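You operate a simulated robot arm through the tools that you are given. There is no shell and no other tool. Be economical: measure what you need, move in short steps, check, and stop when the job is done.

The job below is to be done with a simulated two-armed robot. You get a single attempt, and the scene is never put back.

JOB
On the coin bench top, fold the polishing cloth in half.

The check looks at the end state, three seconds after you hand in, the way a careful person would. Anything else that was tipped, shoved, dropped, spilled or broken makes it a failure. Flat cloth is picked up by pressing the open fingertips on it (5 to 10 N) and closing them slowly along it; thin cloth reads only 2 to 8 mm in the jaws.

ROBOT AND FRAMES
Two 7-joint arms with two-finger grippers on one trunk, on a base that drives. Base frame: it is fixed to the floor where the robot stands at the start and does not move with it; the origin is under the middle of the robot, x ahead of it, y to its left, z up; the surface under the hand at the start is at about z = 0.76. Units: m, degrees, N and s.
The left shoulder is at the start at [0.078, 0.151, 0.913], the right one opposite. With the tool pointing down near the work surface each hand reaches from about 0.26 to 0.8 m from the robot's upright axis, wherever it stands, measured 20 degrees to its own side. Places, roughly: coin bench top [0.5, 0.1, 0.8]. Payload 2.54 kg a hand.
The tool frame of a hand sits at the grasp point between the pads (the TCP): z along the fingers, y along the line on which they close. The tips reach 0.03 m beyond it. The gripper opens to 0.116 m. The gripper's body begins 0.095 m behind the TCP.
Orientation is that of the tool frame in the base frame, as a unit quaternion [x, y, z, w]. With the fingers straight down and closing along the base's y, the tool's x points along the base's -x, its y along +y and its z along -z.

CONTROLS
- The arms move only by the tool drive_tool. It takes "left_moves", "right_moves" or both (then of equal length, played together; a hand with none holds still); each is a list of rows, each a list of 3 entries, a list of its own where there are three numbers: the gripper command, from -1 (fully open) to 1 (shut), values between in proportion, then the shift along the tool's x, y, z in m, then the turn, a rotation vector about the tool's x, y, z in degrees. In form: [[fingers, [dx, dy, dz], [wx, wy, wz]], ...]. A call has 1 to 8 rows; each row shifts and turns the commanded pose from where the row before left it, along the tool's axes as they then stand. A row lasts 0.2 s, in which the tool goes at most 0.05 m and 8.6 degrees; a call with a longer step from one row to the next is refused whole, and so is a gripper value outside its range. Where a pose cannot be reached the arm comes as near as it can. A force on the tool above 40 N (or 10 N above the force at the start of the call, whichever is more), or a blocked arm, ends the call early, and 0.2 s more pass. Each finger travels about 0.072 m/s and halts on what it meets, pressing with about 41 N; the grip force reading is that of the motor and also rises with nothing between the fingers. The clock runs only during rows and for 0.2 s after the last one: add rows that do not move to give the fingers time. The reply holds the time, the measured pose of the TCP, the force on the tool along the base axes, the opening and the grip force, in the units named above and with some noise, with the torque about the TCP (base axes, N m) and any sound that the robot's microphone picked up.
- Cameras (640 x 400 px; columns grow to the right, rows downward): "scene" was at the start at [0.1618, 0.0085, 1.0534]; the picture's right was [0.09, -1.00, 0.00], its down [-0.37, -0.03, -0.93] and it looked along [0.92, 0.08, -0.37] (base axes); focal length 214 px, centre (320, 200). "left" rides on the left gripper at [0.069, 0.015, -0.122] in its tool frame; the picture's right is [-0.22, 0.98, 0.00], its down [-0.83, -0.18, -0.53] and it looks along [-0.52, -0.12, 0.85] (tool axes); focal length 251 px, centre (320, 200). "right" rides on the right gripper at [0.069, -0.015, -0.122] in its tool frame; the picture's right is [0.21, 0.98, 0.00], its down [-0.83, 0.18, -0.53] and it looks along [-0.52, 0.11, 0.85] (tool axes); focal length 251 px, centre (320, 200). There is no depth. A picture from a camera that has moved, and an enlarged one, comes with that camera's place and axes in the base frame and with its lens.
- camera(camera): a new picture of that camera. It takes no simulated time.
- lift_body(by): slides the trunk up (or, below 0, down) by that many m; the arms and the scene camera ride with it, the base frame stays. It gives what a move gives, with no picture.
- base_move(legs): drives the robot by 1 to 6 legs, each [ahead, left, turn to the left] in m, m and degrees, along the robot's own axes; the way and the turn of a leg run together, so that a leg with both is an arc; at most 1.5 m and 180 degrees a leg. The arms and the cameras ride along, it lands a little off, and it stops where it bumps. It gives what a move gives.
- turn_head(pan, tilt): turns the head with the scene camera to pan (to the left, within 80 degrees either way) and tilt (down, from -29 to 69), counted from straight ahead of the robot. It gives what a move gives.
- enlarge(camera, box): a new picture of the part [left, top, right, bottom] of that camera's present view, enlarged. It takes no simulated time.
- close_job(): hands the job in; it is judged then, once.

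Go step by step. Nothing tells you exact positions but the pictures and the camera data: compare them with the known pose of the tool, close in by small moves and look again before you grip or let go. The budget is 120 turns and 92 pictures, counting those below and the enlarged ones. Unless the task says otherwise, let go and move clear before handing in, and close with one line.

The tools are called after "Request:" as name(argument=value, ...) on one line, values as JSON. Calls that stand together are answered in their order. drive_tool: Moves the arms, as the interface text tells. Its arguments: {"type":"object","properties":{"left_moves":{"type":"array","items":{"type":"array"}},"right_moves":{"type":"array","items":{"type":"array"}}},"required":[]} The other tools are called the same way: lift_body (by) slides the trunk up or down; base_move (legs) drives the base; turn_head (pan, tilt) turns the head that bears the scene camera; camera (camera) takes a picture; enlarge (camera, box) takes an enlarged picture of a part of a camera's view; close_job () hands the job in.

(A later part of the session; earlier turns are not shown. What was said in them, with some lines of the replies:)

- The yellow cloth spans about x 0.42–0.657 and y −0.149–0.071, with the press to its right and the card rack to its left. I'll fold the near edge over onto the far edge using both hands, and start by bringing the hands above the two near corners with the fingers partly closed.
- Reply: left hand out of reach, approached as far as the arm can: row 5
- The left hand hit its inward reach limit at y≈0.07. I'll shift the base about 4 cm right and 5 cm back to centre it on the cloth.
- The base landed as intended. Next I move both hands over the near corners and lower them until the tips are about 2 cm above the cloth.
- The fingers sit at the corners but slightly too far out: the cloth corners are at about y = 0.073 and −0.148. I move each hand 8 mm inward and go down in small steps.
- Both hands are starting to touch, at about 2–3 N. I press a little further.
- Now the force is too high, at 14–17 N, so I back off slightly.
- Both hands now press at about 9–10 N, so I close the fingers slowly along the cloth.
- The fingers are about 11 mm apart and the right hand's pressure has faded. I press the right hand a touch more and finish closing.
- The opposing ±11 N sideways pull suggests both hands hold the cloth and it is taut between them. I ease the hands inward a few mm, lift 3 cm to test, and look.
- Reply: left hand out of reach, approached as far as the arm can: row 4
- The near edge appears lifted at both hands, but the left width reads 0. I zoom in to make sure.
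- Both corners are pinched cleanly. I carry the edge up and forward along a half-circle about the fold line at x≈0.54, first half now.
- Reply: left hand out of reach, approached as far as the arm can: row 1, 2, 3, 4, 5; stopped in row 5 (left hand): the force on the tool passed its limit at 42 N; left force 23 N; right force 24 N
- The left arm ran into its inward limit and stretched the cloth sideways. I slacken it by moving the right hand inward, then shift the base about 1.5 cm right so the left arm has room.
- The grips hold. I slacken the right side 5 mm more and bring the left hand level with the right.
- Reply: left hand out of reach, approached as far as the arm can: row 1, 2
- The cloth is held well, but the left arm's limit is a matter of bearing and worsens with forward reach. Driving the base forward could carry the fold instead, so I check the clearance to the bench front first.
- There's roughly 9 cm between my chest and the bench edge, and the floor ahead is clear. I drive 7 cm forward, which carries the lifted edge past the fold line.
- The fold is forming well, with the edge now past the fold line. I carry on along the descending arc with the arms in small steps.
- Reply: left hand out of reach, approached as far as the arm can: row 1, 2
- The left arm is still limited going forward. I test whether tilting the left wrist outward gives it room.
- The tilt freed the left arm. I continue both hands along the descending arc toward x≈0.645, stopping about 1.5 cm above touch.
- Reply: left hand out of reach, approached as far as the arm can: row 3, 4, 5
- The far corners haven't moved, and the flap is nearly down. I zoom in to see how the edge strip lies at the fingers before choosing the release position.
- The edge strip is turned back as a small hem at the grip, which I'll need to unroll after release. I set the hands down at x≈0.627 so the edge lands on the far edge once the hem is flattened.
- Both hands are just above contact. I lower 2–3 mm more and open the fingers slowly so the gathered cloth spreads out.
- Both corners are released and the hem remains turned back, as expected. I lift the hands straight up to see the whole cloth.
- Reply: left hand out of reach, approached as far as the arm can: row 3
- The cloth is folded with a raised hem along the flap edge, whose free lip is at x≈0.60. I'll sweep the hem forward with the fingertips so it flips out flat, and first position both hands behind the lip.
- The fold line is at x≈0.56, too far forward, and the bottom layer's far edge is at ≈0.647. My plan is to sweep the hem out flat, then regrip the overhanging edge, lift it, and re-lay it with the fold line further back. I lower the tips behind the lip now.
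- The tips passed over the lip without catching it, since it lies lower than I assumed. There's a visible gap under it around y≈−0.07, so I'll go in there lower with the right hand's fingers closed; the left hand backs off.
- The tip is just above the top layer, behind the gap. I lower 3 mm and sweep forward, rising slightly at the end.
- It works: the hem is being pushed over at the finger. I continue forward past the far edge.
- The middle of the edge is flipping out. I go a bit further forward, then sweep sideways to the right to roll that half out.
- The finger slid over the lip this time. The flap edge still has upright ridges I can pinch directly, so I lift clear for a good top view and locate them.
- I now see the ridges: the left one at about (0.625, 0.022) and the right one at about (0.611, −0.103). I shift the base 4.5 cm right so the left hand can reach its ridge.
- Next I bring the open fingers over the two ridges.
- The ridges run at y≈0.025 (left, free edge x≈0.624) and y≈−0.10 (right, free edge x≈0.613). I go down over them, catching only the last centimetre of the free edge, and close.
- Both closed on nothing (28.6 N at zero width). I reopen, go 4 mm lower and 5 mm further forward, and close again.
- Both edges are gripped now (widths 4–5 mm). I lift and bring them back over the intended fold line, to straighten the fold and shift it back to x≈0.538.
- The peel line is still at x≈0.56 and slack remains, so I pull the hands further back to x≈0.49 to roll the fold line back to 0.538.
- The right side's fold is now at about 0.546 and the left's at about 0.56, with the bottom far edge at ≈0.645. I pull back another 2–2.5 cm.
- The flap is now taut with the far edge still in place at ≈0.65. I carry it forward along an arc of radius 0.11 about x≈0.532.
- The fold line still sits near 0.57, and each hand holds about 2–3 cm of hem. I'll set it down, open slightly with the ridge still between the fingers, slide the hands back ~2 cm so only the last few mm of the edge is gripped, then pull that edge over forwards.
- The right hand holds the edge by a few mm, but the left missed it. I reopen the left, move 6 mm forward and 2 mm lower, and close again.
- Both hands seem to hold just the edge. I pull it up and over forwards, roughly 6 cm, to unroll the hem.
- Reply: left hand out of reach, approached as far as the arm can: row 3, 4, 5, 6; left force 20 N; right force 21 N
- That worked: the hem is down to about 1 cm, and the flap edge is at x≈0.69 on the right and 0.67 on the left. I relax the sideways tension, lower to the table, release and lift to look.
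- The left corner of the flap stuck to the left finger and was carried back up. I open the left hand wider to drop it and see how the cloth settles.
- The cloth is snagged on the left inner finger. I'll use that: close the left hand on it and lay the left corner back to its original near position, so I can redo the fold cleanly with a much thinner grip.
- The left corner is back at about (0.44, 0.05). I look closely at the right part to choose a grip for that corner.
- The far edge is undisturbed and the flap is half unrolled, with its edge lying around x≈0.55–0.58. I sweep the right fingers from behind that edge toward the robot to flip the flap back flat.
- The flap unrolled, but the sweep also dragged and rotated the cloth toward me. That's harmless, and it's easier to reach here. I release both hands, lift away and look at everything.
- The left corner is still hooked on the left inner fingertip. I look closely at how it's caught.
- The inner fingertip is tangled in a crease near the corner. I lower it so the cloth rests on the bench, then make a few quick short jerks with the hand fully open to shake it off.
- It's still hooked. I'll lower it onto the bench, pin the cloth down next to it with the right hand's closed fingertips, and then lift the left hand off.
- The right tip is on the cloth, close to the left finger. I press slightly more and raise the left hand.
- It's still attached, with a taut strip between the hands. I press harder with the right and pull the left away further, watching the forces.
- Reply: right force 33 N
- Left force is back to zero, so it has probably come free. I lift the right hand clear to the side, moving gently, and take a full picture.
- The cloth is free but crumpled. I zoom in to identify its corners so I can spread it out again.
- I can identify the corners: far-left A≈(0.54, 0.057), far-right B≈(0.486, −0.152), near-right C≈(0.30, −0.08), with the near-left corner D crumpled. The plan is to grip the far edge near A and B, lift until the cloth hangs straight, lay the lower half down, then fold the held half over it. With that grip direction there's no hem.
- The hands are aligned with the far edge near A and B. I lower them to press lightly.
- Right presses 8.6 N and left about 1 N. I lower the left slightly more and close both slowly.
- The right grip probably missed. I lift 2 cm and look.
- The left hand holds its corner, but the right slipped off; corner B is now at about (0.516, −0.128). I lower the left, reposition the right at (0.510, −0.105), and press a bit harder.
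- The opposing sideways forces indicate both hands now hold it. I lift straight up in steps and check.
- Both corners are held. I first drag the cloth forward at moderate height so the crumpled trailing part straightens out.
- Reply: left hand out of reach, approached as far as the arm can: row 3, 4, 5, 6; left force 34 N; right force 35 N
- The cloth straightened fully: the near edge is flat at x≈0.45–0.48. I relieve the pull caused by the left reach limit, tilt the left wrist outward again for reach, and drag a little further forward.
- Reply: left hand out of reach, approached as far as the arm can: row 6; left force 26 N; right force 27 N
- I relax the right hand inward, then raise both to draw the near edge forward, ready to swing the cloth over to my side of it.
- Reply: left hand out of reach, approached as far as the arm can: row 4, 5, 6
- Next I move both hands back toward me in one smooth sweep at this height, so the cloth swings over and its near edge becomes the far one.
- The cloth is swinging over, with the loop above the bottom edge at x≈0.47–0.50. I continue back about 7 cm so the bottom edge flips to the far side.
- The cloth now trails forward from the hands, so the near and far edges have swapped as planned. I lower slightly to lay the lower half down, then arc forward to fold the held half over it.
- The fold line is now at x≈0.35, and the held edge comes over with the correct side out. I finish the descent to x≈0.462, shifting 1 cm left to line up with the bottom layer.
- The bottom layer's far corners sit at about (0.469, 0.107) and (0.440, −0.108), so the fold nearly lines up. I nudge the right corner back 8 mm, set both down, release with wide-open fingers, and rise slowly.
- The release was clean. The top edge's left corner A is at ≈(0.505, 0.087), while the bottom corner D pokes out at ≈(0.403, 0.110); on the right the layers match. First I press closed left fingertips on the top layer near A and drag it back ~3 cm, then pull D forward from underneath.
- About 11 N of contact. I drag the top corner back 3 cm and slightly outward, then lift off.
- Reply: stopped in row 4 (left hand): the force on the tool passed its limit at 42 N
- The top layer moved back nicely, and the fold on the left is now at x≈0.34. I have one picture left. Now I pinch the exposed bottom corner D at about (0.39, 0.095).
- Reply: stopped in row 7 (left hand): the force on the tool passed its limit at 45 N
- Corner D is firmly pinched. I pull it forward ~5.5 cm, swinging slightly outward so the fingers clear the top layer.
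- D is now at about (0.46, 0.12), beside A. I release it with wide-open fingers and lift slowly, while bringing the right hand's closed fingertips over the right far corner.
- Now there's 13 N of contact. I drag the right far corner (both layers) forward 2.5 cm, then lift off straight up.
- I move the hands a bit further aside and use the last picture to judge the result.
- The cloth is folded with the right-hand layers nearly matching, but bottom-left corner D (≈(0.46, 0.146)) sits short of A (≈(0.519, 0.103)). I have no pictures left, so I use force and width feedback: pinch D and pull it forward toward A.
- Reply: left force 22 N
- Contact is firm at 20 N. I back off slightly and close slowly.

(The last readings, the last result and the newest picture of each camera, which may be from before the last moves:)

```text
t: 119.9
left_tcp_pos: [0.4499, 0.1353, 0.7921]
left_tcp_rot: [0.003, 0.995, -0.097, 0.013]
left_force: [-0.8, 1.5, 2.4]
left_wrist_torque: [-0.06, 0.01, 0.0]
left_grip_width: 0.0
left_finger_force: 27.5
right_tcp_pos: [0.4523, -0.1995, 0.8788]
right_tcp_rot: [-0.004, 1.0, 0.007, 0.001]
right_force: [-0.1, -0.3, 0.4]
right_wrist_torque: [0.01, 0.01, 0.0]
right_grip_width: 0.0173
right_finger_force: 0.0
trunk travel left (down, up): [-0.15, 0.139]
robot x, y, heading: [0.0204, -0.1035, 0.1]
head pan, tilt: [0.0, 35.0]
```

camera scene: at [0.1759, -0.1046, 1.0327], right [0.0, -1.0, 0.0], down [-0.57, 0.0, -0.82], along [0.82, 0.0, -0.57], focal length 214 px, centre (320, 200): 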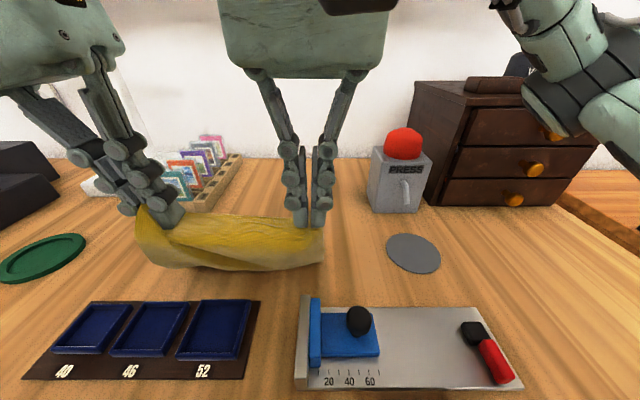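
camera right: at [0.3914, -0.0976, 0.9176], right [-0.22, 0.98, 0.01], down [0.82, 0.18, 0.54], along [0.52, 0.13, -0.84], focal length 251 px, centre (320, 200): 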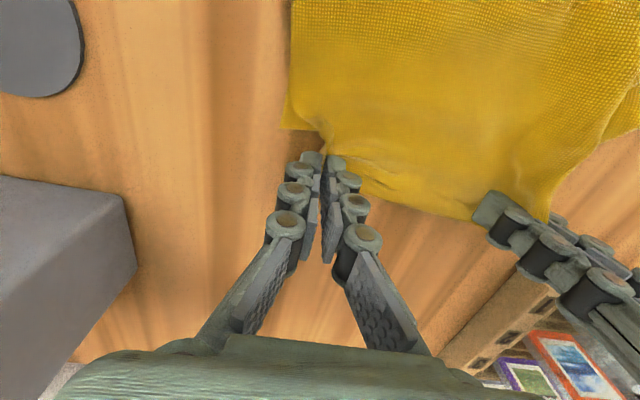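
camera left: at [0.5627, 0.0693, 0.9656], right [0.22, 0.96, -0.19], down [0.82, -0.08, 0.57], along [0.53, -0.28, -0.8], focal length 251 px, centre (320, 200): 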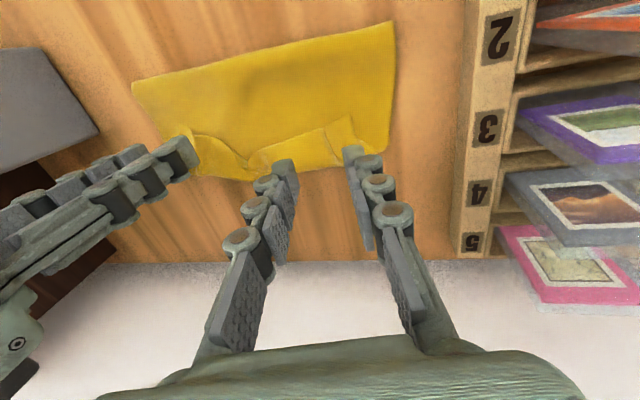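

The reading is ambiguous, but low closed tips will also drag the cloth by friction. I move D forward 3.3 cm and 1 cm inward, then open and lift slowly.

Request:
drive_tool(left_moves=[[1.0, [-0.011, 0, 0], [0, 0, 0]], [1.0, [-0.011, 0, 0], [0, 0, 0]], [1.0, [-0.011, -0.003, 0], [0, 0, 0]], [1.0, [0, -0.007, 0], [0, 0, 0]], [1.0, [0, 0, 0], [0, 0, 0]]])

Request:
drive_tool(left_moves=[[0.8, [0, 0, 0], [0, 0, 0]], [0.6, [0, 0, 0], [0, 0, 0]], [0.5, [0, 0, 0], [0, 0, 0]], [0.5, [0, 0, 0], [0, 0, 0]], [0.5, [0, -0.001, -0.006], [0, 0, 0]], [0.5, [0, -0.003, -0.015], [0, 0, 0]], [0.5, [0, -0.006, -0.03], [0, 0, 0]], [0.5, [0, -0.004, -0.02], [0, 0, 0]]])

```text
t: 121.1
left_tcp_pos: [0.4824, 0.1255, 0.7943]
left_tcp_rot: [0.002, 0.995, -0.097, 0.013]
left_force: [1.8, -3.7, -0.8]
left_wrist_torque: [0.04, -0.01, 0.02]
left_grip_width: 0.0037
left_finger_force: 38.9
right_tcp_pos: [0.453, -0.1985, 0.879]
right_tcp_rot: [-0.004, 1.0, 0.008, 0.001]
right_force: [-0.5, 0.5, 0.4]
right_wrist_torque: [0.0, -0.02, -0.01]
right_grip_width: 0.0174
right_finger_force: 0.0
trunk travel left (down, up): [-0.15, 0.139]
robot x, y, heading: [0.0181, -0.1022, -0.3]
head pan, tilt: [0.0, 35.0]
```

```text
t: 122.9
left_tcp_pos: [0.4799, 0.1275, 0.8679]
left_tcp_rot: [0.002, 0.995, -0.097, 0.013]
left_force: [0.8, 0.1, -0.2]
left_wrist_torque: [-0.01, 0.0, 0.01]
left_grip_width: 0.0289
left_finger_force: 0.2
right_tcp_pos: [0.4523, -0.1992, 0.8799]
right_tcp_rot: [-0.004, 1.0, 0.007, 0.0]
right_force: [0.6, -0.5, 0.2]
right_wrist_torque: [-0.02, -0.01, 0.03]
right_grip_width: 0.0173
right_finger_force: 0.1
trunk travel left (down, up): [-0.15, 0.139]
robot x, y, heading: [0.0166, -0.1043, 0.2]
head pan, tilt: [0.0, 35.0]
```

D was gripped after all (3.9 cm pull at 38.9 N), so it should now lie close to A. I move the hands well clear and hand in.

Request:
drive_tool(left_moves=[[0.3, [0.03, 0.02, -0.02], [0, 0, 0]], [0.3, [0.03, 0.03, 0], [0, 0, 0]], [0.3, [0, 0.03, -0.02], [0, 0, 0]]], right_moves=[[0.5, [0.02, 0, -0.02], [0, 0, 0]], [0.5, [0.02, 0, -0.01], [0, 0, 0]], [0.5, [0, 0, 0], [0, 0, 0]]])

Request:
close_job()

```text
t: 123.7
left_tcp_pos: [0.4214, 0.2112, 0.8922]
left_tcp_rot: [0.002, 0.995, -0.097, 0.013]
left_force: [0.1, 0.6, 1.2]
left_wrist_torque: [0.0, -0.01, 0.0]
left_grip_width: 0.0406
left_finger_force: 0.2
right_tcp_pos: [0.4129, -0.2013, 0.909]
right_tcp_rot: [-0.003, 1.0, 0.007, 0.002]
right_force: [0.0, -0.5, 0.2]
right_wrist_torque: [-0.03, -0.02, 0.0]
right_grip_width: 0.0289
right_finger_force: 0.0
trunk travel left (down, up): [-0.15, 0.139]
robot x, y, heading: [0.0181, -0.1036, -0.2]
head pan, tilt: [0.0, 35.0]
```

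```text
The job is handed in.
```

I folded the cloth roughly in half and handed it in, but the fold isn't neat: it is rotated and wrinkled, nearer the robot than it started, with its edges about 3–4 cm apart at the left corner (estimated, as I had no pictures left for the last move) and 3 cm at the right, and nothing else looked disturbed in the last picture.
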